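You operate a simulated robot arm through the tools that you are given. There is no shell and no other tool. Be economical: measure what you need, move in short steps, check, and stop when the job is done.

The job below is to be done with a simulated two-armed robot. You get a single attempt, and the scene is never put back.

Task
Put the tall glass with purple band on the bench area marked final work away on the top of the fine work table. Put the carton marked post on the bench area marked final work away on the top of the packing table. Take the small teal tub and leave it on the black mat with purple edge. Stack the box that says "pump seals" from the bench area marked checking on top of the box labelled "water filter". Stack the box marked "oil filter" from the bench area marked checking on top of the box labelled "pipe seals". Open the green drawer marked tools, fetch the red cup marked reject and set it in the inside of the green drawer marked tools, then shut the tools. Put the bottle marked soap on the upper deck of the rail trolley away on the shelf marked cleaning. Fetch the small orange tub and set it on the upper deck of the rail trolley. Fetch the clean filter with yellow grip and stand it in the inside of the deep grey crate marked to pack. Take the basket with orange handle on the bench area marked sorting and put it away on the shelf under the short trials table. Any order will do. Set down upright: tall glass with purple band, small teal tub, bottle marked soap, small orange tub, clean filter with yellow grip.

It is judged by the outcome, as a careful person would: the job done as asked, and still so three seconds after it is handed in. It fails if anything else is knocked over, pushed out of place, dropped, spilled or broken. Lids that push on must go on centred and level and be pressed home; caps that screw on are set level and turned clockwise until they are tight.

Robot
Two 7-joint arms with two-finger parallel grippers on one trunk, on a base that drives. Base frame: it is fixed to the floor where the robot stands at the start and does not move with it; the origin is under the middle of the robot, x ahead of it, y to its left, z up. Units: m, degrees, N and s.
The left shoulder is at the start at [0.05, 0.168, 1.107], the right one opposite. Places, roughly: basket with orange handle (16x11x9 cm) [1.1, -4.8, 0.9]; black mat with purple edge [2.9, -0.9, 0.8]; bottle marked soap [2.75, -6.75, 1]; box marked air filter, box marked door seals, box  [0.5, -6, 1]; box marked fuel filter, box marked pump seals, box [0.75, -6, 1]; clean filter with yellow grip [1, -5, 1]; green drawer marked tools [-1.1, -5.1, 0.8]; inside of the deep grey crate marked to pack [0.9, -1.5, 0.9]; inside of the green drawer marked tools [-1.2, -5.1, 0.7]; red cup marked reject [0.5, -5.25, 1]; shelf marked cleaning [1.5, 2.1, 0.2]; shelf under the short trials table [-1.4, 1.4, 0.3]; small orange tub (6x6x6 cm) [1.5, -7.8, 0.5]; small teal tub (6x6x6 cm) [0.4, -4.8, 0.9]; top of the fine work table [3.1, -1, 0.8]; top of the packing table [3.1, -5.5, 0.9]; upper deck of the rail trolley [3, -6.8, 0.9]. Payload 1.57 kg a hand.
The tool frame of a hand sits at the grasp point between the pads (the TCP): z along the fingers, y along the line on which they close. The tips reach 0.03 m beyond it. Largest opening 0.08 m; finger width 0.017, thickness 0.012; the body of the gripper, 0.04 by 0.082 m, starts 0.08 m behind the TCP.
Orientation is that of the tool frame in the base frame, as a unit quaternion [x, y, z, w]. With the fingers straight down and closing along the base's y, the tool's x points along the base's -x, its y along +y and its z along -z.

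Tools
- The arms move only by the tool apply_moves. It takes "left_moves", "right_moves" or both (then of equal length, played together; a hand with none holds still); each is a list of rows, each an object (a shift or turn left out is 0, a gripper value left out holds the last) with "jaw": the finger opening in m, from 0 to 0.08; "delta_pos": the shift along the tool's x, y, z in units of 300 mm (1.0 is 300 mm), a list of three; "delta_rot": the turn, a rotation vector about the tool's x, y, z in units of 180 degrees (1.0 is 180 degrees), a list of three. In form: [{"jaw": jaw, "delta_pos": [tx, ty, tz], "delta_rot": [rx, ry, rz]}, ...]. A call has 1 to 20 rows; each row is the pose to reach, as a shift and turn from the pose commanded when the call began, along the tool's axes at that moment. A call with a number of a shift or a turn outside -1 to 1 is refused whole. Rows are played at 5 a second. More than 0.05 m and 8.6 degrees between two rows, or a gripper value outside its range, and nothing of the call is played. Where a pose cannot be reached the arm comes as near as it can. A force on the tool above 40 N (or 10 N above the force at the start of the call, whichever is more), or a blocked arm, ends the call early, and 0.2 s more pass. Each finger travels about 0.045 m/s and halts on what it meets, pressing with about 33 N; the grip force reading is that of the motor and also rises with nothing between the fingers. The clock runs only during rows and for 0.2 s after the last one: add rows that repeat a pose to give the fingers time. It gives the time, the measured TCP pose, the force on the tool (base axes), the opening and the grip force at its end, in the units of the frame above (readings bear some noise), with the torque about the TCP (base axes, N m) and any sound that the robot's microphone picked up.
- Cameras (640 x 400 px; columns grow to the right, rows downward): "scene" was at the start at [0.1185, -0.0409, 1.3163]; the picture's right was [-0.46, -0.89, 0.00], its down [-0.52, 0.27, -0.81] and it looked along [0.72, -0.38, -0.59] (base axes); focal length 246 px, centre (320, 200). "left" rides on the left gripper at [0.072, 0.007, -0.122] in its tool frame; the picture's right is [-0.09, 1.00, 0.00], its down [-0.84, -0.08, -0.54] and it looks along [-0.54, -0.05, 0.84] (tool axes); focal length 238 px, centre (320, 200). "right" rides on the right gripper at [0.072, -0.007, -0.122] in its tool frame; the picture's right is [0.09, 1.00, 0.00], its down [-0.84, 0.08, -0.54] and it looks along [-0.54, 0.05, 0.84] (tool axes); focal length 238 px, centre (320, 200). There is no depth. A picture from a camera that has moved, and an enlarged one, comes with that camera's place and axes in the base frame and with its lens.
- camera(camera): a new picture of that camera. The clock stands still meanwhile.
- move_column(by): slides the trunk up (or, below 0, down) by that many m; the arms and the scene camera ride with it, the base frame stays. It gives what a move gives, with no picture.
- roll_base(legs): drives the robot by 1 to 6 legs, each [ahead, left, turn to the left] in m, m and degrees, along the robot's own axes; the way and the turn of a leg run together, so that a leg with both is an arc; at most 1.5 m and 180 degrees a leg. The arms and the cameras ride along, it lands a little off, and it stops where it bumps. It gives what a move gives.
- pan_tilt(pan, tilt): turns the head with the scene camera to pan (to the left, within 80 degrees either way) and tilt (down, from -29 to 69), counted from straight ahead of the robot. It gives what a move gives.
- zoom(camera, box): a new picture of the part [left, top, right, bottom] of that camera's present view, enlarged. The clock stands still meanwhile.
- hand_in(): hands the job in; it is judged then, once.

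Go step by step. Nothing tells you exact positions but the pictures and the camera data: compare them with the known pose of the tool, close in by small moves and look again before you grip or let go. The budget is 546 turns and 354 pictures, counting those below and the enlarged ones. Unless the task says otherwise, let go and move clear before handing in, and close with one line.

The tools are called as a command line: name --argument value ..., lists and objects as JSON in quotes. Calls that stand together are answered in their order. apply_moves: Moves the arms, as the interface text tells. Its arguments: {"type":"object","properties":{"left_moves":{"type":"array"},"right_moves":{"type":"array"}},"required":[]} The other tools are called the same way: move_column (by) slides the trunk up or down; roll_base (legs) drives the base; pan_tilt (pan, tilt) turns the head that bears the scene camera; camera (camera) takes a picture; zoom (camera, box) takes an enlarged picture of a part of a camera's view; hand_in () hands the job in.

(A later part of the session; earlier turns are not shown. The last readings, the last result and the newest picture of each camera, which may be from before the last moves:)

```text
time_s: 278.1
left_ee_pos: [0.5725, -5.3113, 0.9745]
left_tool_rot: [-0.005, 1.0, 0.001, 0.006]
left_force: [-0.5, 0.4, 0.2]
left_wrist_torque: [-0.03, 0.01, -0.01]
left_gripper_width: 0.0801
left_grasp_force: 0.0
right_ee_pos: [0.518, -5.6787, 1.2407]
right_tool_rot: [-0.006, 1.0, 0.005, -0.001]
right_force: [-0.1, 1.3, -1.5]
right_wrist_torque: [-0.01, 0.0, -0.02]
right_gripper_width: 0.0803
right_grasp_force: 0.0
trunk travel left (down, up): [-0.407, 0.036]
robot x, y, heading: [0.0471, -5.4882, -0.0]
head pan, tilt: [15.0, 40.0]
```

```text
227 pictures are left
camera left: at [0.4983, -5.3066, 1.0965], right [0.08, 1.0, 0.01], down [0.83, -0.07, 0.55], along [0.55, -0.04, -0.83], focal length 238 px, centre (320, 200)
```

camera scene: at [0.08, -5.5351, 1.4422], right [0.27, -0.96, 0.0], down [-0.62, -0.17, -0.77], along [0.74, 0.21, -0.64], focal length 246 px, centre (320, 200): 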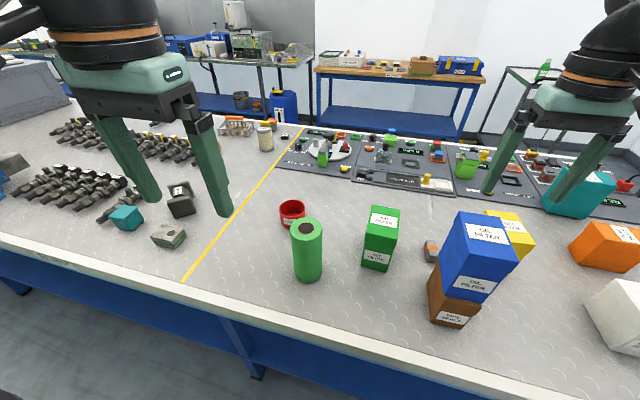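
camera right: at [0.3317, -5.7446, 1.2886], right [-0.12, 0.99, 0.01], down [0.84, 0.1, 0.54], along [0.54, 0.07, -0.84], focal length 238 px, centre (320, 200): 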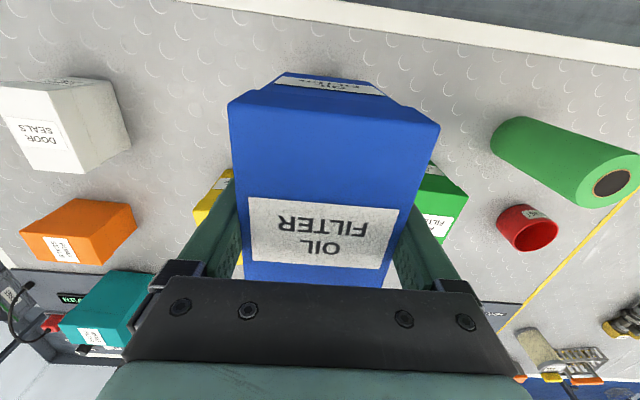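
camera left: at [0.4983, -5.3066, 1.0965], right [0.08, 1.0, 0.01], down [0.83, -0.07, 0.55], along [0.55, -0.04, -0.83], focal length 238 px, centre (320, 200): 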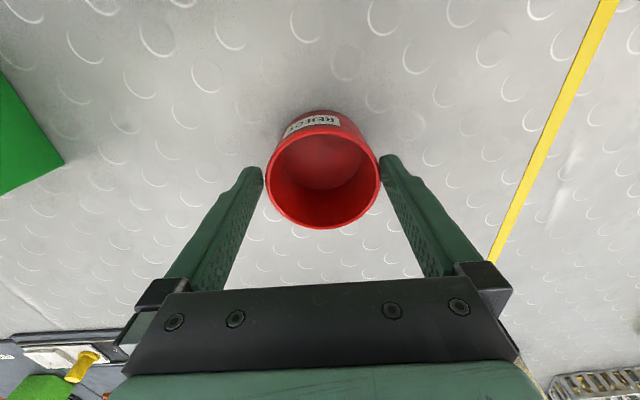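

apply_moves --left_moves '[{"delta_pos": [0, 0.004, 0.02]}, {"delta_pos": [0, 0.004, 0.05]}, {"delta_pos": [0, 0.004, 0.08]}, {"delta_pos": [0, 0.004, 0.1]}, {"delta_pos": [0, 0.004, 0.1]}]'

camera --camera "left"

```text
time_s: 279.3
left_ee_pos: [0.5738, -5.3096, 0.9447]
left_tool_rot: [-0.004, 1.0, 0.003, 0.007]
left_force: [0.3, -0.4, 0.3]
left_wrist_torque: [-0.01, -0.02, 0.01]
left_gripper_width: 0.0802
left_grasp_force: 0.1
right_ee_pos: [0.5189, -5.6791, 1.2416]
right_tool_rot: [-0.006, 1.0, 0.003, -0.001]
right_force: [0.7, 0.7, -0.4]
right_wrist_torque: [0.01, 0.01, -0.02]
right_gripper_width: 0.08
right_grasp_force: 0.1
trunk travel left (down, up): [-0.407, 0.036]
robot x, y, heading: [0.049, -5.4868, -0.0]
head pan, tilt: [15.0, 40.0]
```

```text
226 pictures are left
camera left: at [0.4997, -5.3049, 1.0655], right [0.08, 1.0, 0.01], down [0.83, -0.07, 0.55], along [0.55, -0.04, -0.83], focal length 238 px, centre (320, 200)
```

left: 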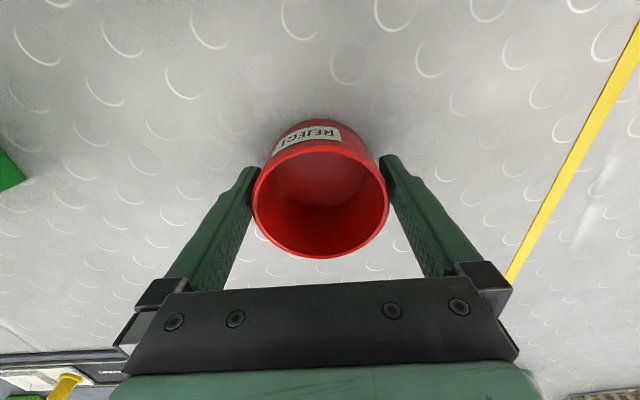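

Both fingers are down outside the rim with no contact force. I'll close and lift.

apply_moves --left_moves '[{"jaw": 0.07}, {"jaw": 0.06}, {"jaw": 0.06}, {"jaw": 0.06}]'

apply_moves --left_moves '[{"delta_pos": [0, 0, -0.08]}, {"delta_pos": [0, 0, -0.2]}, {"delta_pos": [0.05, 0, -0.33]}, {"delta_pos": [0.1, 0, -0.46]}, {"delta_pos": [0.2, 0, -0.56]}, {"delta_pos": [0.3, 0, -0.6]}, {"delta_pos": [0.4, 0, -0.6]}, {"delta_pos": [0.4, 0, -0.6]}]'

camera --camera "scene"

```text
time_s: 280.3
left_ee_pos: [0.5732, -5.3089, 0.9443]
left_tool_rot: [-0.005, 1.0, 0.002, 0.007]
left_force: [-0.7, 0.2, -0.1]
left_wrist_torque: [-0.02, -0.03, -0.04]
left_gripper_width: 0.0751
left_grasp_force: 33.1
right_ee_pos: [0.5193, -5.6803, 1.2416]
right_tool_rot: [-0.006, 1.0, 0.005, -0.001]
right_force: [-0.3, -0.2, -0.4]
right_wrist_torque: [-0.01, -0.02, -0.02]
right_gripper_width: 0.0802
right_grasp_force: 0.1
trunk travel left (down, up): [-0.407, 0.036]
robot x, y, heading: [0.05, -5.489, 0.0]
head pan, tilt: [15.0, 40.0]
```

```text
time_s: 282.1
left_ee_pos: [0.4495, -5.3106, 1.1265]
left_tool_rot: [-0.005, 1.0, 0.002, 0.006]
left_force: [0.7, 1.0, -0.7]
left_wrist_torque: [-0.01, -0.03, -0.01]
left_gripper_width: 0.075
left_grasp_force: 32.8
right_ee_pos: [0.519, -5.6784, 1.2409]
right_tool_rot: [-0.006, 1.0, 0.003, -0.001]
right_force: [-1.1, 0.2, -1.3]
right_wrist_torque: [0.0, -0.03, 0.0]
right_gripper_width: 0.0799
right_grasp_force: 0.0
trunk travel left (down, up): [-0.407, 0.036]
robot x, y, heading: [0.046, -5.4866, 0.0]
head pan, tilt: [15.0, 40.0]
```

```text
225 pictures are left
camera scene: at [0.1694, -5.4662, 1.4422], right [0.26, -0.97, 0.0], down [-0.62, -0.17, -0.77], along [0.74, 0.2, -0.64], focal length 246 px, centre (320, 200)
```

scene: 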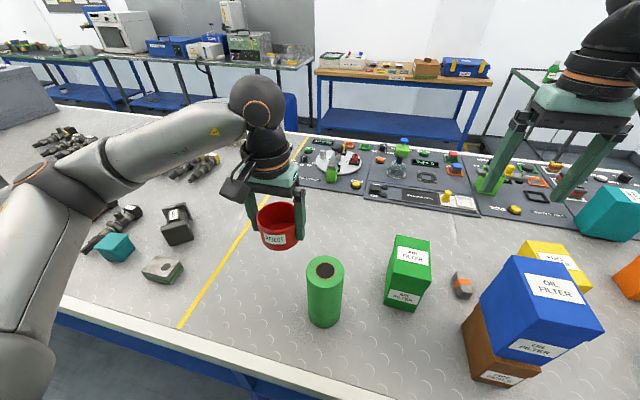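

The cup is held. I'll back off and turn around to face the green tools drawer.

roll_base --legs '[[-0.42, 0, 0], [0, 0, 90], [0, 0, 90]]'

pan_tilt --pan 0 --tilt 35

camera --camera "scene"

```text
time_s: 292.3
left_ee_pos: [-0.7893, -5.6491, 1.1256]
left_tool_rot: [1.0, -0.013, -0.008, 0.002]
left_force: [-0.2, 0.5, 0.6]
left_wrist_torque: [0.03, -0.02, -0.05]
left_gripper_width: 0.0741
left_grasp_force: 33.1
right_ee_pos: [-0.8451, -5.2785, 1.2416]
right_tool_rot: [1.0, -0.01, 0.001, 0.004]
right_force: [0.0, 0.0, 0.3]
right_wrist_torque: [0.02, 0.01, -0.04]
right_gripper_width: 0.0803
right_grasp_force: 0.1
trunk travel left (down, up): [-0.407, 0.036]
robot x, y, heading: [-0.3767, -5.4834, 178.0]
head pan, tilt: [15.0, 40.0]
```

```text
time_s: 293.1
left_ee_pos: [-0.788, -5.6489, 1.1265]
left_tool_rot: [1.0, -0.012, -0.007, 0.002]
left_force: [-0.4, -0.6, -1.0]
left_wrist_torque: [0.0, 0.01, 0.04]
left_gripper_width: 0.0741
left_grasp_force: 32.6
right_ee_pos: [-0.8441, -5.2794, 1.2418]
right_tool_rot: [1.0, -0.011, 0.001, 0.004]
right_force: [0.8, 0.2, -0.3]
right_wrist_torque: [-0.03, 0.01, 0.01]
right_gripper_width: 0.0799
right_grasp_force: 0.0
trunk travel left (down, up): [-0.407, 0.036]
robot x, y, heading: [-0.3779, -5.4851, 177.9]
head pan, tilt: [0.0, 35.0]
```

```text
224 pictures are left
camera scene: at [-0.5045, -5.4815, 1.4498], right [0.03, 1.0, 0.0], down [0.57, -0.02, -0.82], along [-0.82, 0.03, -0.57], focal length 246 px, centre (320, 200)
```

scene: 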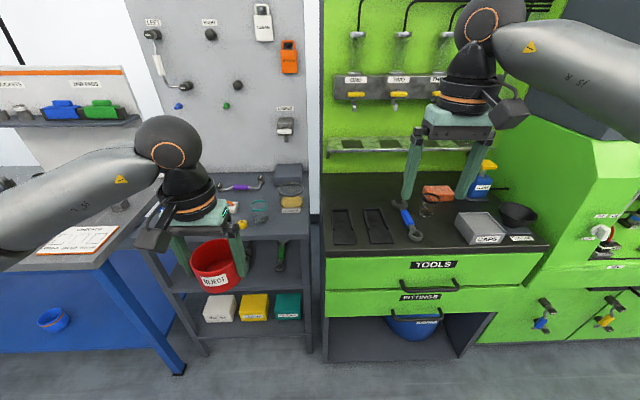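

zoom --camera "scene" --box '[320, 220, 560, 340]'

camera --camera "right"

```text
2.67 times, centred on (440, 280) of scene
camera zoom: at [-0.5045, -5.4815, 1.4498], right [0.03, 1.0, 0.0], down [0.57, -0.02, -0.82], along [-0.82, 0.03, -0.57], focal length 656 px, centre (0, -13)
```

zoom: 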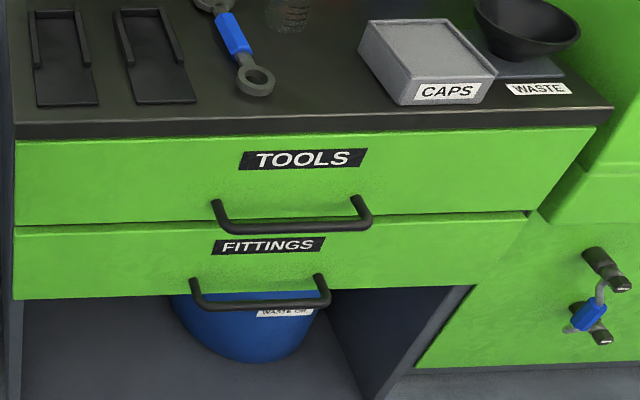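

```text
222 pictures are left
camera right: at [-0.7715, -5.273, 1.3632], right [0.07, -1.0, 0.01], down [-0.84, -0.06, 0.54], along [-0.54, -0.04, -0.84], focal length 238 px, centre (320, 200)
```

right: 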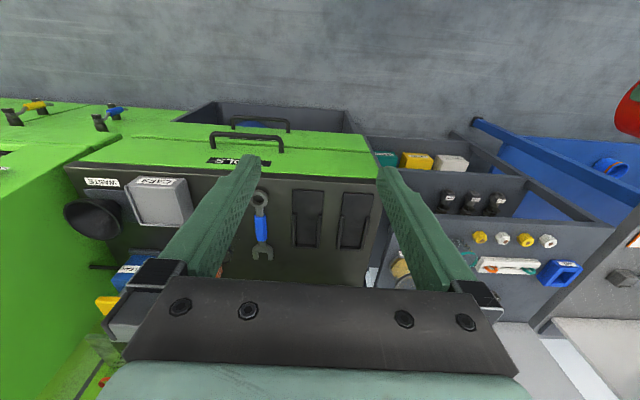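

The TOOLS handle is a U-bar at about (-0.954, -5.126, 0.80). I'll align the right hand above it to hook the fingers behind the bar.

roll_base --legs '[[0, -0.16, 2]]'

apply_moves --right_moves '[{"delta_pos": [0.05, 0, 0.1], "jaw": 0.05}, {"delta_pos": [0.1, 0, 0.22], "jaw": 0.03}, {"delta_pos": [0.15, 0, 0.34], "jaw": 0.03}, {"delta_pos": [0.2, 0, 0.46]}, {"delta_pos": [0.2, 0, 0.6]}, {"delta_pos": [0.2, 0, 0.7]}, {"delta_pos": [0.2, 0, 0.7]}]'

camera --camera "right"

camera --camera "scene"

```text
time_s: 294.5
left_ee_pos: [-0.7804, -5.4994, 1.1259]
left_tool_rot: [1.0, 0.006, -0.007, 0.002]
left_force: [0.3, 0.9, -0.6]
left_wrist_torque: [-0.04, 0.01, 0.02]
left_gripper_width: 0.074
left_grasp_force: 33.0
right_ee_pos: [-0.8483, -5.1313, 1.2418]
right_tool_rot: [1.0, 0.007, 0.002, 0.003]
right_force: [-0.4, -0.4, 0.5]
right_wrist_torque: [0.03, 0.0, 0.02]
right_gripper_width: 0.0799
right_grasp_force: 0.0
trunk travel left (down, up): [-0.407, 0.036]
robot x, y, heading: [-0.378, -5.324, -179.7]
head pan, tilt: [0.0, 35.0]
```

```text
time_s: 296.1
left_ee_pos: [-0.7789, -5.5007, 1.1262]
left_tool_rot: [1.0, 0.006, -0.007, 0.002]
left_force: [-0.5, 0.2, -0.9]
left_wrist_torque: [0.02, 0.01, 0.02]
left_gripper_width: 0.0738
left_grasp_force: 33.0
right_ee_pos: [-0.7856, -5.1358, 1.0327]
right_tool_rot: [1.0, 0.007, 0.001, 0.004]
right_force: [-0.5, 0.3, -1.3]
right_wrist_torque: [-0.01, 0.0, -0.01]
right_gripper_width: 0.0298
right_grasp_force: 0.0
trunk travel left (down, up): [-0.407, 0.036]
robot x, y, heading: [-0.3721, -5.3234, -179.9]
head pan, tilt: [0.0, 35.0]
```

```text
221 pictures are left
camera right: at [-0.7141, -5.1267, 1.1542], right [0.11, -0.99, 0.01], down [-0.84, -0.09, 0.54], along [-0.54, -0.06, -0.84], focal length 238 px, centre (320, 200)
```

right: 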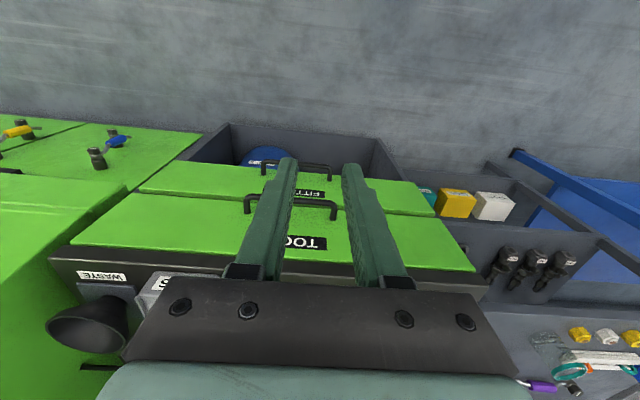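

```text
220 pictures are left
camera scene: at [-0.5016, -5.3234, 1.4498], right [0.0, 1.0, 0.0], down [0.57, 0.0, -0.82], along [-0.82, 0.0, -0.57], focal length 246 px, centre (320, 200)
```

scene: 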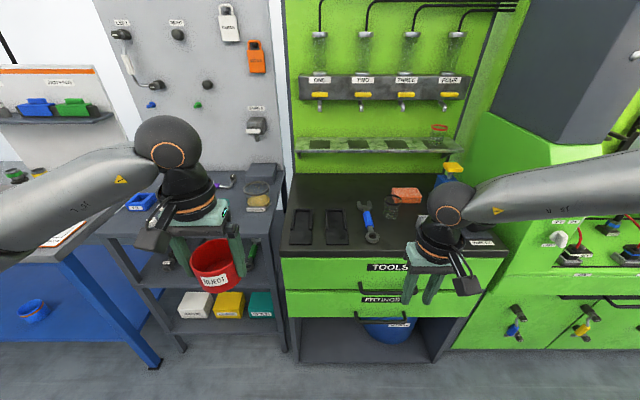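

roll_base --legs '[[0.12, -0.02, 0]]'

apply_moves --right_moves '[{"delta_pos": [-0.06, 0, 0.1]}, {"delta_pos": [-0.12, 0, 0.2]}, {"delta_pos": [-0.16, 0, 0.32]}, {"delta_pos": [-0.2, 0, 0.44]}, {"delta_pos": [-0.2, 0, 0.44]}]'

camera --camera "right"

zoom --camera "scene" --box '[300, 200, 500, 340]'

```text
time_s: 297.4
left_ee_pos: [-0.9002, -5.4785, 1.1255]
left_tool_rot: [1.0, 0.004, -0.006, 0.002]
left_force: [-0.5, -0.5, -0.5]
left_wrist_torque: [0.01, -0.05, 0.0]
left_gripper_width: 0.0736
left_grasp_force: 33.0
right_ee_pos: [-0.9061, -5.1119, 1.0318]
right_tool_rot: [1.0, 0.005, 0.001, 0.003]
right_force: [0.3, 0.1, -0.2]
right_wrist_torque: [0.0, -0.04, -0.01]
right_gripper_width: 0.0299
right_grasp_force: 0.1
trunk travel left (down, up): [-0.407, 0.036]
robot x, y, heading: [-0.4933, -5.3031, 179.6]
head pan, tilt: [0.0, 35.0]
```

```text
time_s: 298.6
left_ee_pos: [-0.8997, -5.4779, 1.1252]
left_tool_rot: [1.0, 0.003, -0.006, 0.001]
left_force: [0.6, 0.5, 0.1]
left_wrist_torque: [0.0, -0.01, -0.03]
left_gripper_width: 0.074
left_grasp_force: 33.1
right_ee_pos: [-0.9368, -5.0827, 0.9406]
right_tool_rot: [1.0, 0.006, 0.0, 0.004]
right_force: [0.3, 0.0, 0.1]
right_wrist_torque: [0.01, -0.02, -0.02]
right_gripper_width: 0.0302
right_grasp_force: 0.0
right hand out of reach, approached as far as the arm can: row 3, 4, 5
trunk travel left (down, up): [-0.407, 0.036]
robot x, y, heading: [-0.4943, -5.301, 179.7]
head pan, tilt: [0.0, 35.0]
```

```text
219 pictures are left
camera right: at [-0.8642, -5.0757, 1.0624], right [0.1, -0.99, 0.01], down [-0.84, -0.08, 0.54], along [-0.54, -0.06, -0.84], focal length 238 px, centre (320, 200)
```

right: 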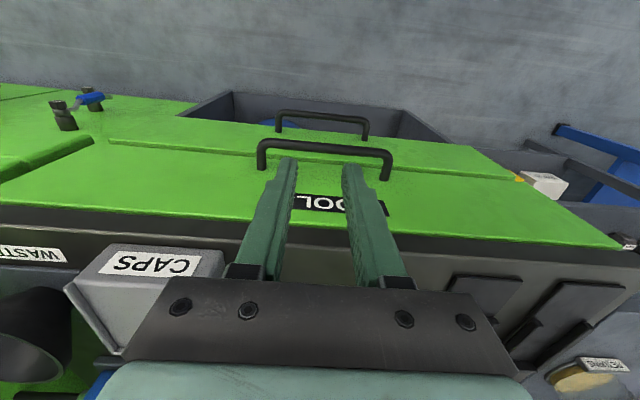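

```text
2.86 times, centred on (400, 270) of scene
camera zoom: at [-0.6214, -5.3025, 1.4498], right [0.0, 1.0, 0.0], down [0.57, 0.0, -0.82], along [-0.82, 0.0, -0.57], focal length 703 px, centre (91, 0)
```

zoom: 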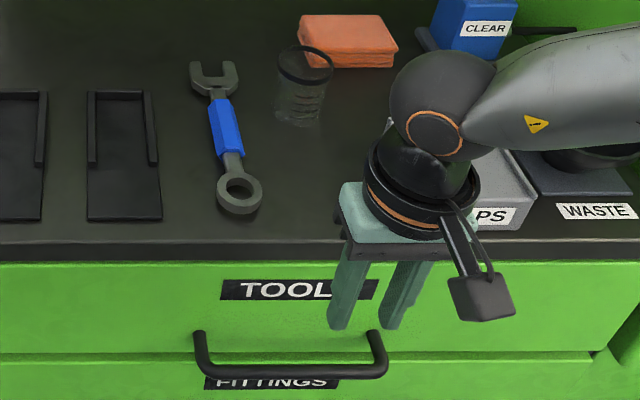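

roll_base --legs '[[0.063, 0.017, 0]]'

apply_moves --right_moves '[{"delta_pos": [0, 0, 0.1]}, {"delta_pos": [0, 0, 0.2]}, {"delta_pos": [0, 0, 0.25]}, {"delta_pos": [0, 0, 0.25]}]'

camera --camera "right"

zoom --camera "scene" --box '[300, 240, 500, 400]'

```text
time_s: 299.6
left_ee_pos: [-0.9623, -5.4969, 1.1261]
left_tool_rot: [1.0, 0.005, -0.006, 0.002]
left_force: [0.3, -0.8, 0.0]
left_wrist_torque: [0.0, -0.02, 0.01]
left_gripper_width: 0.0736
left_grasp_force: 32.9
right_ee_pos: [-0.9994, -5.1015, 0.9404]
right_tool_rot: [1.0, 0.005, 0.0, 0.003]
right_force: [-0.5, -0.4, -1.2]
right_wrist_torque: [-0.02, 0.0, 0.0]
right_gripper_width: 0.0298
right_grasp_force: 0.0
trunk travel left (down, up): [-0.407, 0.036]
robot x, y, heading: [-0.5594, -5.3182, 179.9]
head pan, tilt: [0.0, 35.0]
```

```text
time_s: 300.6
left_ee_pos: [-0.9624, -5.4954, 1.127]
left_tool_rot: [1.0, 0.005, -0.006, 0.001]
left_force: [-0.1, 0.0, 0.1]
left_wrist_torque: [0.0, 0.0, -0.02]
left_gripper_width: 0.0735
left_grasp_force: 33.1
right_ee_pos: [-0.9765, -5.0792, 0.9063]
right_tool_rot: [1.0, 0.006, 0.001, 0.004]
right_force: [-0.2, -1.4, 0.2]
right_wrist_torque: [0.02, 0.01, 0.02]
right_gripper_width: 0.0302
right_grasp_force: 0.1
right hand out of reach, approached as far as the arm can: row 1, 2, 3, 4
trunk travel left (down, up): [-0.407, 0.036]
robot x, y, heading: [-0.555, -5.3189, 179.6]
head pan, tilt: [0.0, 35.0]
```

```text
217 pictures are left
camera right: at [-0.904, -5.0718, 1.0283], right [0.1, -0.99, 0.01], down [-0.84, -0.08, 0.54], along [-0.54, -0.06, -0.84], focal length 238 px, centre (320, 200)
```

right: 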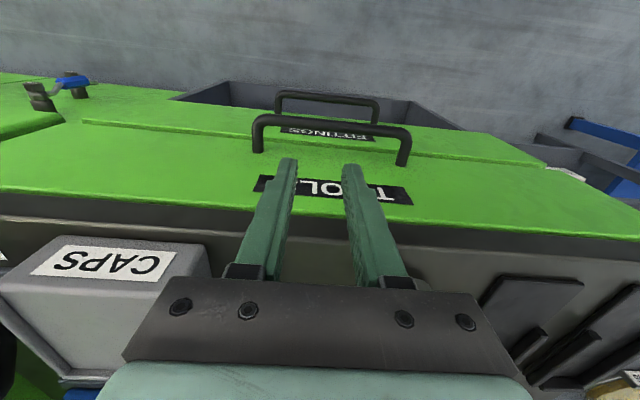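

```text
2.50 times, centred on (400, 320) of scene
camera zoom: at [-0.6837, -5.3193, 1.4498], right [0.0, 1.0, 0.0], down [0.57, 0.0, -0.82], along [-0.82, 0.0, -0.57], focal length 615 px, centre (120, -100)
```

zoom: 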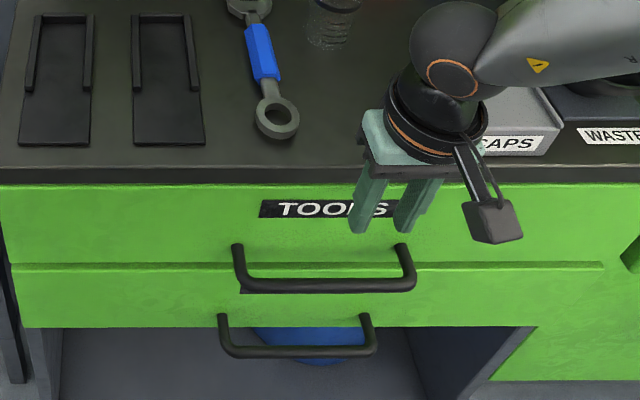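

The right arm is stuck at a joint limit going down, so I'll raise the left hand with the cup and lower the trunk instead.

apply_moves --left_moves '[{"delta_pos": [0.06, 0, -0.1]}, {"delta_pos": [0.12, 0, -0.2]}, {"delta_pos": [0.18, 0, -0.3]}, {"delta_pos": [0.24, 0, -0.38]}, {"delta_pos": [0.24, 0, -0.38]}]' --right_moves '[{"delta_pos": [0, 0, -0.05]}, {"delta_pos": [-0.03, 0.03, -0.1]}, {"delta_pos": [-0.06, 0.06, -0.12]}, {"delta_pos": [-0.08, 0.07, -0.12]}, {"delta_pos": [-0.08, 0.07, -0.12]}]'

camera --camera "right"

```text
time_s: 301.8
left_ee_pos: [-0.8869, -5.4965, 1.2383]
left_tool_rot: [1.0, 0.004, -0.006, 0.001]
left_force: [0.0, 0.5, -0.1]
left_wrist_torque: [0.0, -0.02, 0.03]
left_gripper_width: 0.0736
left_grasp_force: 33.2
right_ee_pos: [-1.0019, -5.1004, 0.9451]
right_tool_rot: [1.0, 0.006, 0.0, 0.003]
right_force: [0.5, -0.5, 1.1]
right_wrist_torque: [0.0, -0.04, 0.04]
right_gripper_width: 0.0299
right_grasp_force: 0.0
trunk travel left (down, up): [-0.407, 0.036]
robot x, y, heading: [-0.5562, -5.3141, 180.0]
head pan, tilt: [0.0, 35.0]
```

```text
215 pictures are left
camera right: at [-0.9294, -5.0923, 1.0668], right [0.1, -0.99, 0.01], down [-0.84, -0.08, 0.54], along [-0.54, -0.06, -0.84], focal length 238 px, centre (320, 200)
```

right: 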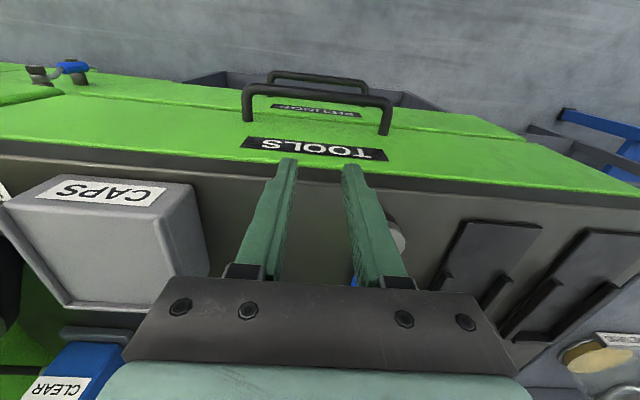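

move_column --by -0.1

camera --camera "right"

zoom --camera "scene" --box '[300, 240, 500, 400]'

```text
time_s: 303.1
left_ee_pos: [-0.8852, -5.4961, 1.1394]
left_tool_rot: [1.0, 0.004, -0.007, 0.002]
left_force: [0.1, 0.0, -1.0]
left_wrist_torque: [-0.02, 0.01, 0.01]
left_gripper_width: 0.0736
left_grasp_force: 32.9
right_ee_pos: [-1.0007, -5.0988, 0.8458]
right_tool_rot: [1.0, 0.005, 0.0, 0.003]
right_force: [-0.4, 0.1, 0.3]
right_wrist_torque: [0.01, 0.0, 0.01]
right_gripper_width: 0.0298
right_grasp_force: 0.1
trunk travel left (down, up): [-0.307, 0.136]
robot x, y, heading: [-0.5568, -5.3182, 179.9]
head pan, tilt: [0.0, 35.0]
```

```text
214 pictures are left
camera right: at [-0.929, -5.0922, 0.9668], right [0.1, -0.99, 0.01], down [-0.84, -0.08, 0.54], along [-0.54, -0.06, -0.84], focal length 238 px, centre (320, 200)
```

right: 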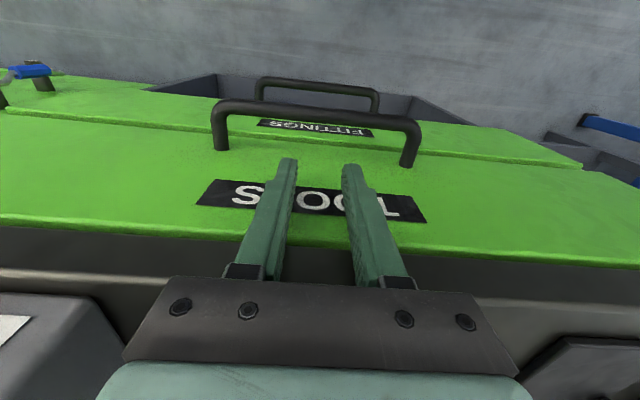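

```text
2.50 times, centred on (400, 320) of scene
camera zoom: at [-0.6835, -5.3193, 1.3498], right [0.0, 1.0, 0.0], down [0.57, 0.0, -0.82], along [-0.82, 0.0, -0.57], focal length 615 px, centre (120, -100)
```

zoom: 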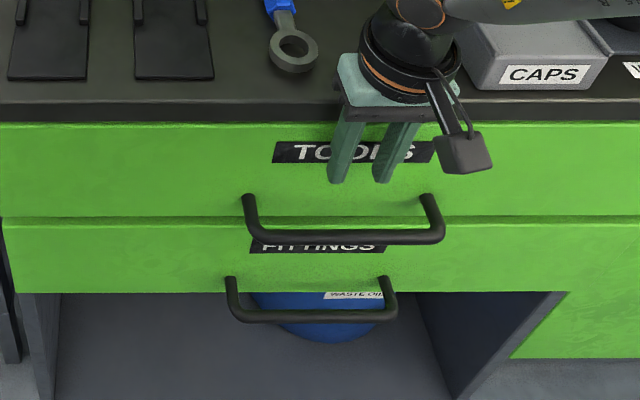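

move_column --by -0.045

camera --camera "right"

zoom --camera "scene" --box '[300, 240, 500, 400]'

```text
time_s: 303.7
left_ee_pos: [-0.8861, -5.4972, 1.1107]
left_tool_rot: [1.0, 0.004, -0.006, 0.002]
left_force: [-0.4, 0.1, 0.4]
left_wrist_torque: [0.01, -0.01, 0.02]
left_gripper_width: 0.0737
left_grasp_force: 32.7
right_ee_pos: [-1.0023, -5.1007, 0.8203]
right_tool_rot: [1.0, 0.005, 0.0, 0.003]
right_force: [4.1, -1.1, 6.4]
right_wrist_torque: [0.29, 0.41, -0.16]
right_gripper_width: 0.0297
right_grasp_force: 0.1
trunk travel left (down, up): [-0.279, 0.163]
robot x, y, heading: [-0.5574, -5.3258, 179.8]
head pan, tilt: [0.0, 35.0]
stopped: the force on the tool passed its limit (the readings are from after the stop); the commanded pose is now the measured one
```

```text
212 pictures are left
camera right: at [-0.9292, -5.0926, 0.942], right [0.1, -0.99, 0.0], down [-0.83, -0.08, 0.54], along [-0.54, -0.06, -0.84], focal length 238 px, centre (320, 200)
```

right: 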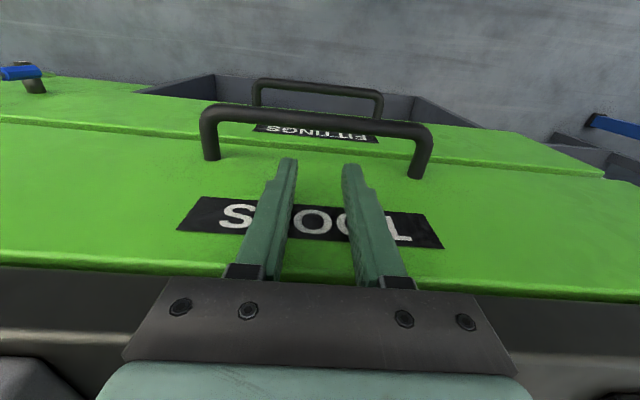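

```text
2.50 times, centred on (400, 320) of scene
camera zoom: at [-0.6829, -5.3193, 1.3217], right [0.0, 1.0, 0.0], down [0.57, 0.0, -0.82], along [-0.82, 0.0, -0.57], focal length 615 px, centre (120, -100)
```

zoom: 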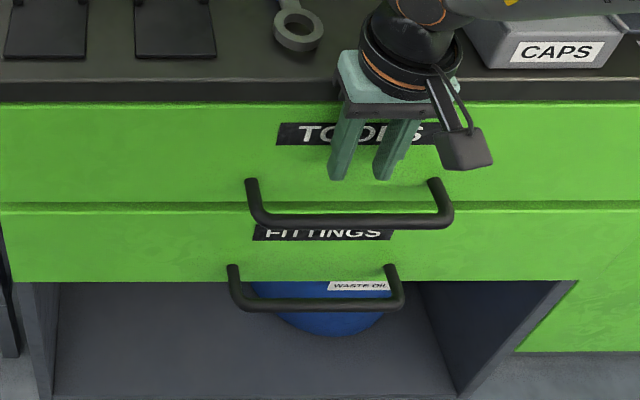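

apply_moves --right_moves '[{"delta_pos": [0.01, 0, -0.03]}, {"delta_pos": [0.02, 0, -0.05], "delta_rot": [0, -0.045, 0]}, {"delta_pos": [0.03, 0, -0.05], "delta_rot": [0, -0.09, 0]}, {"delta_pos": [0.03, 0, -0.05], "delta_rot": [0, -0.09, 0]}]'

move_column --by -0.03

move_column --by -0.02

camera --camera "right"

zoom --camera "scene" --box '[300, 240, 500, 400]'

```text
time_s: 304.7
left_ee_pos: [-0.8867, -5.4965, 1.1105]
left_tool_rot: [1.0, 0.005, -0.006, 0.002]
left_force: [0.5, -0.3, -1.1]
left_wrist_torque: [0.01, 0.04, 0.02]
left_gripper_width: 0.0736
left_grasp_force: 32.9
right_ee_pos: [-0.9933, -5.0993, 0.8346]
right_tool_rot: [0.99, 0.005, -0.142, 0.005]
right_force: [0.0, -0.4, 0.8]
right_wrist_torque: [0.0, -0.02, -0.01]
right_gripper_width: 0.0299
right_grasp_force: 0.1
trunk travel left (down, up): [-0.279, 0.163]
robot x, y, heading: [-0.5572, -5.3207, 180.1]
head pan, tilt: [0.0, 35.0]
```

```text
time_s: 305.4
left_ee_pos: [-0.8857, -5.4959, 1.0806]
left_tool_rot: [1.0, 0.004, -0.006, 0.002]
left_force: [-0.5, -0.5, 0.2]
left_wrist_torque: [-0.01, -0.02, 0.01]
left_gripper_width: 0.0734
left_grasp_force: 33.4
right_ee_pos: [-0.9927, -5.0993, 0.8036]
right_tool_rot: [0.99, 0.004, -0.142, 0.003]
right_force: [0.0, 0.1, 0.1]
right_wrist_torque: [-0.04, 0.01, 0.0]
right_gripper_width: 0.03
right_grasp_force: 0.0
trunk travel left (down, up): [-0.249, 0.193]
robot x, y, heading: [-0.5557, -5.3174, 179.9]
head pan, tilt: [0.0, 35.0]
```

```text
time_s: 306.1
left_ee_pos: [-0.8863, -5.4964, 1.0606]
left_tool_rot: [1.0, 0.005, -0.007, 0.002]
left_force: [-0.6, -0.1, -0.6]
left_wrist_torque: [-0.03, 0.04, 0.0]
left_gripper_width: 0.0736
left_grasp_force: 33.1
right_ee_pos: [-0.9931, -5.0992, 0.7845]
right_tool_rot: [0.99, 0.004, -0.142, 0.003]
right_force: [-0.5, 0.6, -0.5]
right_wrist_torque: [0.01, 0.01, 0.01]
right_gripper_width: 0.0302
right_grasp_force: 0.1
trunk travel left (down, up): [-0.229, 0.213]
robot x, y, heading: [-0.5566, -5.3193, 179.9]
head pan, tilt: [0.0, 35.0]
```

```text
210 pictures are left
camera right: at [-0.8894, -5.0919, 0.8806], right [0.1, -1.0, -0.02], down [-0.65, -0.08, 0.76], along [-0.75, -0.06, -0.66], focal length 238 px, centre (320, 200)
```

right: 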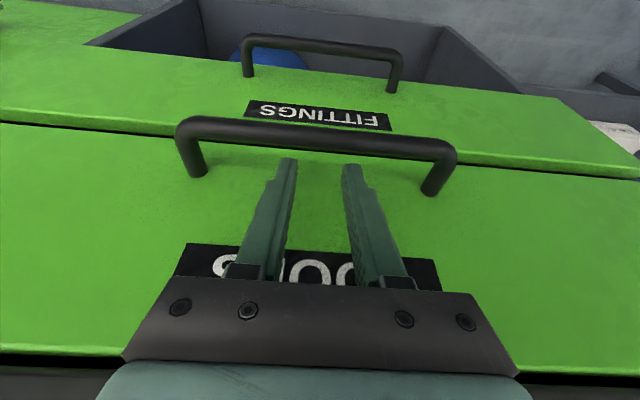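

```text
2.50 times, centred on (400, 320) of scene
camera zoom: at [-0.6835, -5.3192, 1.272], right [0.0, 1.0, 0.0], down [0.57, 0.0, -0.82], along [-0.82, 0.0, -0.57], focal length 615 px, centre (120, -100)
```

zoom: 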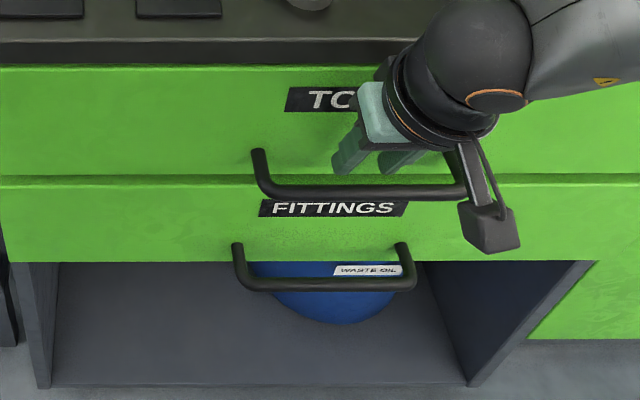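

move_column --by -0.03

camera --camera "right"

camera --camera "left"

```text
time_s: 306.8
left_ee_pos: [-0.8871, -5.4963, 1.0304]
left_tool_rot: [1.0, 0.004, -0.006, 0.002]
left_force: [-1.3, 0.1, -0.4]
left_wrist_torque: [-0.01, 0.01, 0.05]
left_gripper_width: 0.0733
left_grasp_force: 33.5
right_ee_pos: [-0.9942, -5.0998, 0.7533]
right_tool_rot: [0.99, 0.004, -0.141, 0.003]
right_force: [-5.9, 0.2, 0.1]
right_wrist_torque: [-0.02, -0.01, -0.09]
right_gripper_width: 0.0303
right_grasp_force: 0.4
trunk travel left (down, up): [-0.199, 0.243]
robot x, y, heading: [-0.557, -5.3208, 179.6]
head pan, tilt: [0.0, 35.0]
```

```text
208 pictures are left
camera right: at [-0.8905, -5.0919, 0.8505], right [0.1, -1.0, -0.02], down [-0.65, -0.08, 0.76], along [-0.75, -0.06, -0.65], focal length 238 px, centre (320, 200)
```

right: 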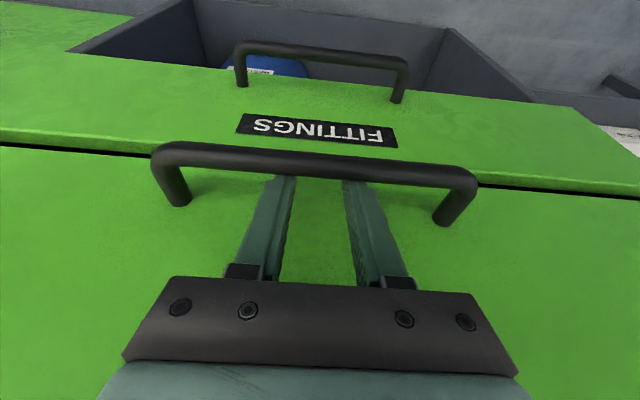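

```text
207 pictures are left
camera left: at [-0.8133, -5.5031, 1.1521], right [-0.08, -1.0, 0.0], down [-0.83, 0.07, 0.55], along [-0.55, 0.04, -0.83], focal length 238 px, centre (320, 200)
```

left: 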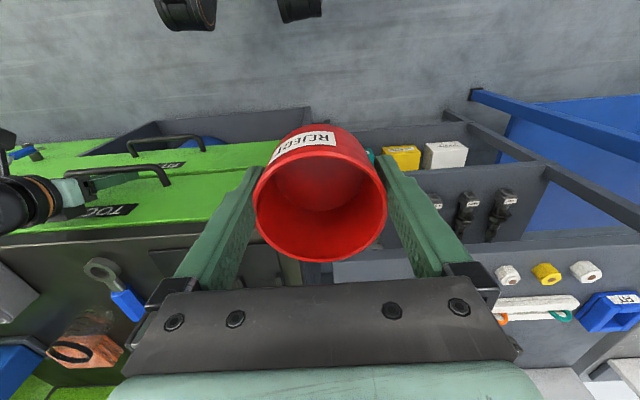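

The fingertips are behind the bar. I'll lower a little more and pull the drawer by rolling back.

move_column --by -0.012

roll_base --legs '[[-0.1, 0, 0]]'

camera --camera "right"

camera --camera "scene"

```text
time_s: 307.4
left_ee_pos: [-0.8853, -5.4968, 1.0186]
left_tool_rot: [1.0, 0.004, -0.006, 0.001]
left_force: [0.5, -0.2, -0.8]
left_wrist_torque: [-0.03, 0.02, -0.01]
left_gripper_width: 0.0734
left_grasp_force: 33.1
right_ee_pos: [-0.9913, -5.0995, 0.7395]
right_tool_rot: [0.99, 0.005, -0.139, 0.003]
right_force: [-0.3, 0.8, -0.1]
right_wrist_torque: [-0.01, 0.02, 0.02]
right_gripper_width: 0.03
right_grasp_force: 0.1
trunk travel left (down, up): [-0.187, 0.255]
robot x, y, heading: [-0.5539, -5.3218, 179.6]
head pan, tilt: [0.0, 35.0]
```

```text
time_s: 308.6
left_ee_pos: [-0.7831, -5.4974, 1.0186]
left_tool_rot: [1.0, 0.005, -0.006, 0.002]
left_force: [0.4, -0.7, -0.1]
left_wrist_torque: [-0.01, 0.03, 0.01]
left_gripper_width: 0.0734
left_grasp_force: 33.6
right_ee_pos: [-0.8903, -5.1001, 0.7432]
right_tool_rot: [0.99, 0.005, -0.142, 0.004]
right_force: [0.4, -0.1, 0.5]
right_wrist_torque: [0.02, 0.0, -0.01]
right_gripper_width: 0.0297
right_grasp_force: 0.2
trunk travel left (down, up): [-0.187, 0.255]
robot x, y, heading: [-0.4531, -5.3186, 179.9]
head pan, tilt: [0.0, 35.0]
```

```text
206 pictures are left
camera right: at [-0.7873, -5.0928, 0.8387], right [0.1, -0.99, -0.02], down [-0.65, -0.08, 0.76], along [-0.75, -0.06, -0.66], focal length 238 px, centre (320, 200)
```

right: 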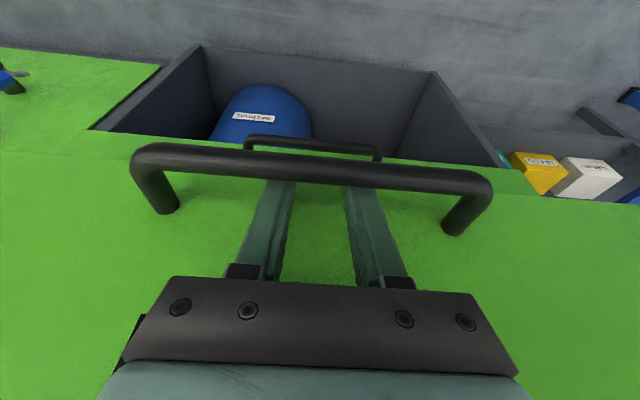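

```text
205 pictures are left
camera scene: at [-0.5808, -5.3197, 1.2301], right [0.0, 1.0, 0.0], down [0.57, 0.0, -0.82], along [-0.82, 0.0, -0.57], focal length 246 px, centre (320, 200)
```

scene: 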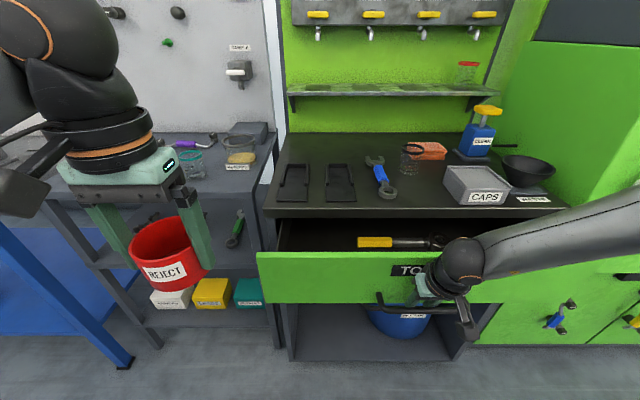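

The drawer opens, and there's a screwdriver inside. I'll pull another 15 cm.

roll_base --legs '[[-0.13, 0, 0]]'

camera --camera "scene"

```text
time_s: 309.9
left_ee_pos: [-0.6538, -5.4984, 1.0177]
left_tool_rot: [1.0, 0.006, -0.007, 0.002]
left_force: [0.3, 0.9, -0.6]
left_wrist_torque: [0.0, -0.01, 0.01]
left_gripper_width: 0.0732
left_grasp_force: 32.8
right_ee_pos: [-0.763, -5.1024, 0.7424]
right_tool_rot: [0.99, 0.006, -0.142, 0.004]
right_force: [-0.1, 0.4, 1.5]
right_wrist_torque: [0.0, 0.04, -0.01]
right_gripper_width: 0.03
right_grasp_force: 0.0
trunk travel left (down, up): [-0.187, 0.255]
robot x, y, heading: [-0.3264, -5.321, -180.0]
head pan, tilt: [0.0, 35.0]
```

```text
204 pictures are left
camera scene: at [-0.453, -5.32, 1.23], right [0.0, 1.0, 0.0], down [0.57, 0.0, -0.82], along [-0.82, 0.0, -0.57], focal length 246 px, centre (320, 200)
```

scene: 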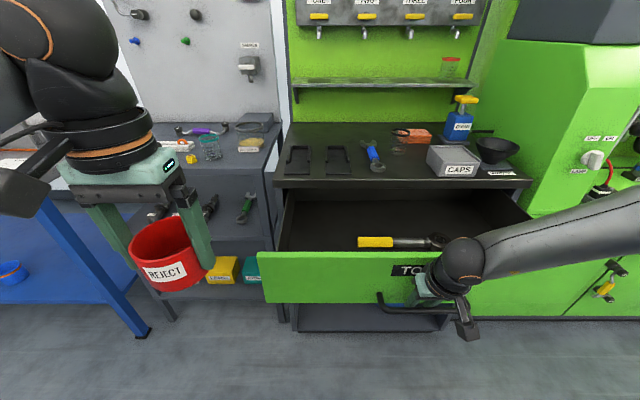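

The drawer is open about 24 cm, with the left half free. I'll unhook the right hand by easing forward and raising the trunk.

roll_base --legs '[[0.01, 0, 0]]'

move_column --by 0.15

apply_moves --right_moves '[{"delta_pos": [0.1, 0, -0.05]}, {"delta_pos": [0.2, 0, -0.1]}, {"delta_pos": [0.3, 0, -0.15]}, {"delta_pos": [0.35, 0, -0.2]}, {"delta_pos": [0.35, 0, -0.2]}]'

roll_base --legs '[[0.06, -0.178, 0]]'

camera --camera "scene"

```text
time_s: 310.6
left_ee_pos: [-0.6655, -5.4983, 1.0184]
left_tool_rot: [1.0, 0.006, -0.005, 0.002]
left_force: [0.3, -0.1, -0.4]
left_wrist_torque: [0.0, 0.0, -0.01]
left_gripper_width: 0.0733
left_grasp_force: 33.2
right_ee_pos: [-0.7738, -5.1024, 0.7415]
right_tool_rot: [0.99, 0.007, -0.142, 0.004]
right_force: [0.0, -0.3, -0.7]
right_wrist_torque: [0.01, 0.01, 0.0]
right_gripper_width: 0.03
right_grasp_force: 0.0
trunk travel left (down, up): [-0.187, 0.255]
robot x, y, heading: [-0.3339, -5.3218, -179.5]
head pan, tilt: [0.0, 35.0]
```

```text
time_s: 312.4
left_ee_pos: [-0.6651, -5.4971, 1.1685]
left_tool_rot: [1.0, 0.007, -0.006, 0.002]
left_force: [0.6, 0.1, -0.9]
left_wrist_torque: [0.01, -0.02, 0.06]
left_gripper_width: 0.0732
left_grasp_force: 32.9
right_ee_pos: [-0.774, -5.1018, 0.8903]
right_tool_rot: [0.99, 0.006, -0.141, 0.004]
right_force: [-0.6, -0.7, -0.3]
right_wrist_torque: [-0.03, 0.01, 0.03]
right_gripper_width: 0.0302
right_grasp_force: 0.0
trunk travel left (down, up): [-0.337, 0.105]
robot x, y, heading: [-0.3363, -5.3184, -179.8]
head pan, tilt: [0.0, 35.0]
```

```text
time_s: 313.6
left_ee_pos: [-0.6664, -5.4984, 1.1672]
left_tool_rot: [1.0, 0.007, -0.007, 0.001]
left_force: [0.5, -0.5, -0.5]
left_wrist_torque: [0.02, -0.01, 0.0]
left_gripper_width: 0.0728
left_grasp_force: 33.2
right_ee_pos: [-0.6575, -5.0993, 0.9202]
right_tool_rot: [0.99, 0.007, -0.14, 0.004]
right_force: [-0.8, -0.4, 0.5]
right_wrist_torque: [-0.01, 0.01, -0.01]
right_gripper_width: 0.0301
right_grasp_force: 0.1
trunk travel left (down, up): [-0.337, 0.105]
robot x, y, heading: [-0.335, -5.322, -179.9]
head pan, tilt: [0.0, 35.0]
```

```text
time_s: 315.1
left_ee_pos: [-0.7256, -5.3162, 1.1687]
left_tool_rot: [1.0, 0.005, -0.006, 0.001]
left_force: [-0.7, -0.3, 0.1]
left_wrist_torque: [-0.04, 0.03, 0.03]
left_gripper_width: 0.0732
left_grasp_force: 33.2
right_ee_pos: [-0.7179, -4.9173, 0.9185]
right_tool_rot: [0.99, 0.004, -0.141, 0.003]
right_force: [0.3, -0.1, 0.0]
right_wrist_torque: [-0.06, -0.02, -0.01]
right_gripper_width: 0.03
right_grasp_force: 0.1
trunk travel left (down, up): [-0.337, 0.105]
robot x, y, heading: [-0.397, -5.1384, 179.8]
head pan, tilt: [0.0, 35.0]
```

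```text
203 pictures are left
camera scene: at [-0.5233, -5.1377, 1.38], right [0.0, 1.0, 0.0], down [0.57, 0.0, -0.82], along [-0.82, 0.0, -0.57], focal length 246 px, centre (320, 200)
```

scene: 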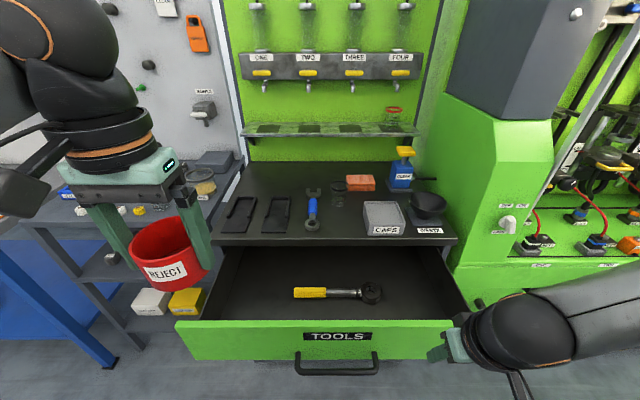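

apply_moves --left_moves '[{"delta_pos": [-0.13, 0, 0]}, {"delta_pos": [-0.26, 0, 0]}, {"delta_pos": [-0.4, 0, 0.05]}, {"delta_pos": [-0.52, 0, 0.1]}, {"delta_pos": [-0.62, 0, 0.2]}, {"delta_pos": [-0.62, 0, 0.3]}, {"delta_pos": [-0.62, 0, 0.4]}, {"delta_pos": [-0.62, 0, 0.5]}, {"delta_pos": [-0.62, 0, 0.5]}]'

camera --camera "scene"

camera --camera "left"

```text
time_s: 317.1
left_ee_pos: [-0.9138, -5.3188, 1.0217]
left_tool_rot: [1.0, 0.004, -0.006, 0.001]
left_force: [0.3, 0.4, -0.1]
left_wrist_torque: [-0.03, 0.02, -0.02]
left_gripper_width: 0.0729
left_grasp_force: 33.0
right_ee_pos: [-0.7164, -4.9173, 0.9187]
right_tool_rot: [0.99, 0.004, -0.141, 0.003]
right_force: [-0.1, -0.4, 0.2]
right_wrist_torque: [0.0, 0.01, -0.02]
right_gripper_width: 0.0299
right_grasp_force: 0.0
trunk travel left (down, up): [-0.337, 0.105]
robot x, y, heading: [-0.3966, -5.1398, 179.6]
head pan, tilt: [0.0, 35.0]
```

```text
202 pictures are left
camera scene: at [-0.523, -5.1384, 1.38], right [0.0, 1.0, 0.0], down [0.57, 0.0, -0.82], along [-0.82, 0.0, -0.57], focal length 246 px, centre (320, 200)
```

scene: 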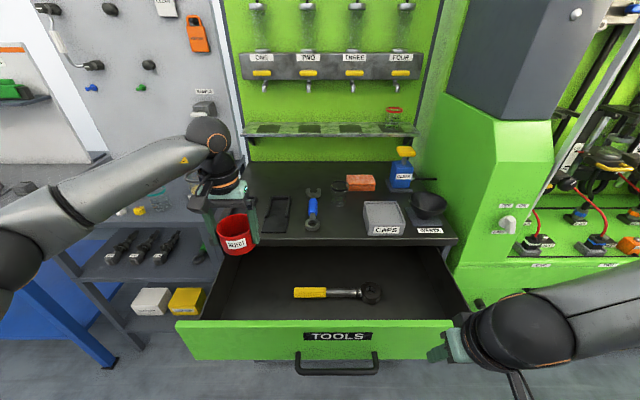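

```text
201 pictures are left
camera left: at [-0.8401, -5.3252, 1.1443], right [-0.08, -1.0, 0.0], down [-0.83, 0.07, 0.55], along [-0.55, 0.04, -0.83], focal length 238 px, centre (320, 200)
```

left: 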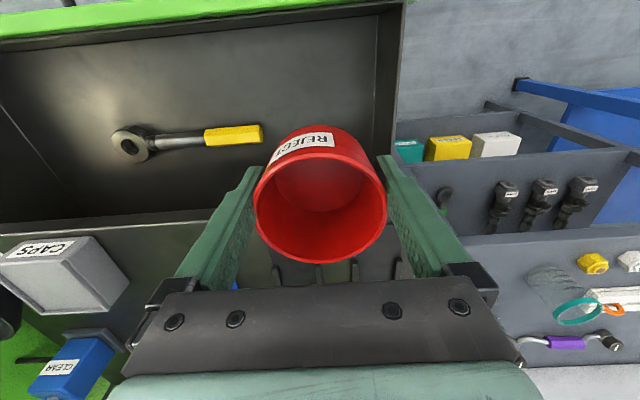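

apply_moves --left_moves '[{"delta_pos": [-0.03, 0, 0.13]}, {"delta_pos": [-0.03, 0, 0.26]}, {"delta_pos": [-0.03, 0, 0.4]}, {"delta_pos": [-0.03, 0, 0.53]}, {"delta_pos": [-0.03, 0, 0.65]}, {"delta_pos": [-0.03, 0, 0.65]}]'

camera --camera "left"

camera --camera "scene"

```text
time_s: 318.5
left_ee_pos: [-0.9241, -5.3198, 0.827]
left_tool_rot: [1.0, 0.005, -0.005, 0.001]
left_force: [0.4, 0.9, -1.3]
left_wrist_torque: [-0.01, -0.01, 0.02]
left_gripper_width: 0.0728
left_grasp_force: 33.1
right_ee_pos: [-0.7158, -4.9188, 0.9191]
right_tool_rot: [0.99, 0.004, -0.14, 0.003]
right_force: [0.3, 0.1, -0.1]
right_wrist_torque: [0.0, 0.01, 0.01]
right_gripper_width: 0.0302
right_grasp_force: 0.0
trunk travel left (down, up): [-0.337, 0.105]
robot x, y, heading: [-0.399, -5.1391, 179.9]
head pan, tilt: [0.0, 35.0]
```

```text
200 pictures are left
camera left: at [-0.8507, -5.3263, 0.9489], right [-0.08, -1.0, 0.01], down [-0.83, 0.07, 0.55], along [-0.55, 0.04, -0.83], focal length 238 px, centre (320, 200)
```

left: 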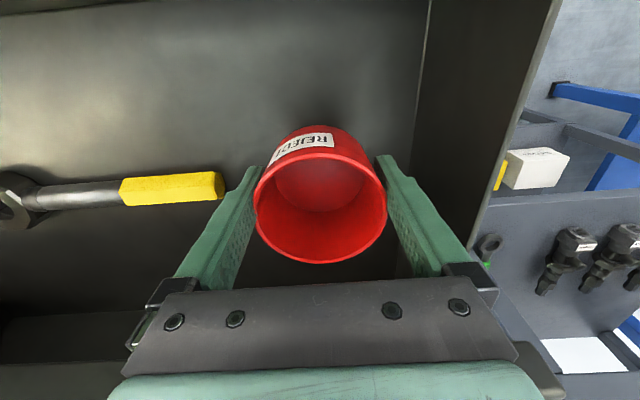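

```text
199 pictures are left
camera scene: at [-0.523, -5.1385, 1.38], right [0.0, 1.0, 0.0], down [0.57, 0.0, -0.82], along [-0.82, 0.0, -0.57], focal length 246 px, centre (320, 200)
```

scene: 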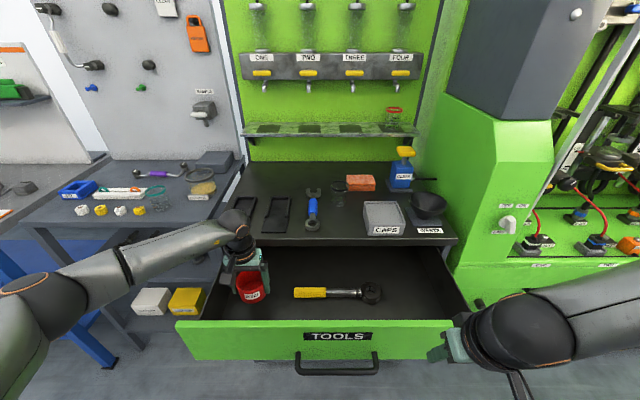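

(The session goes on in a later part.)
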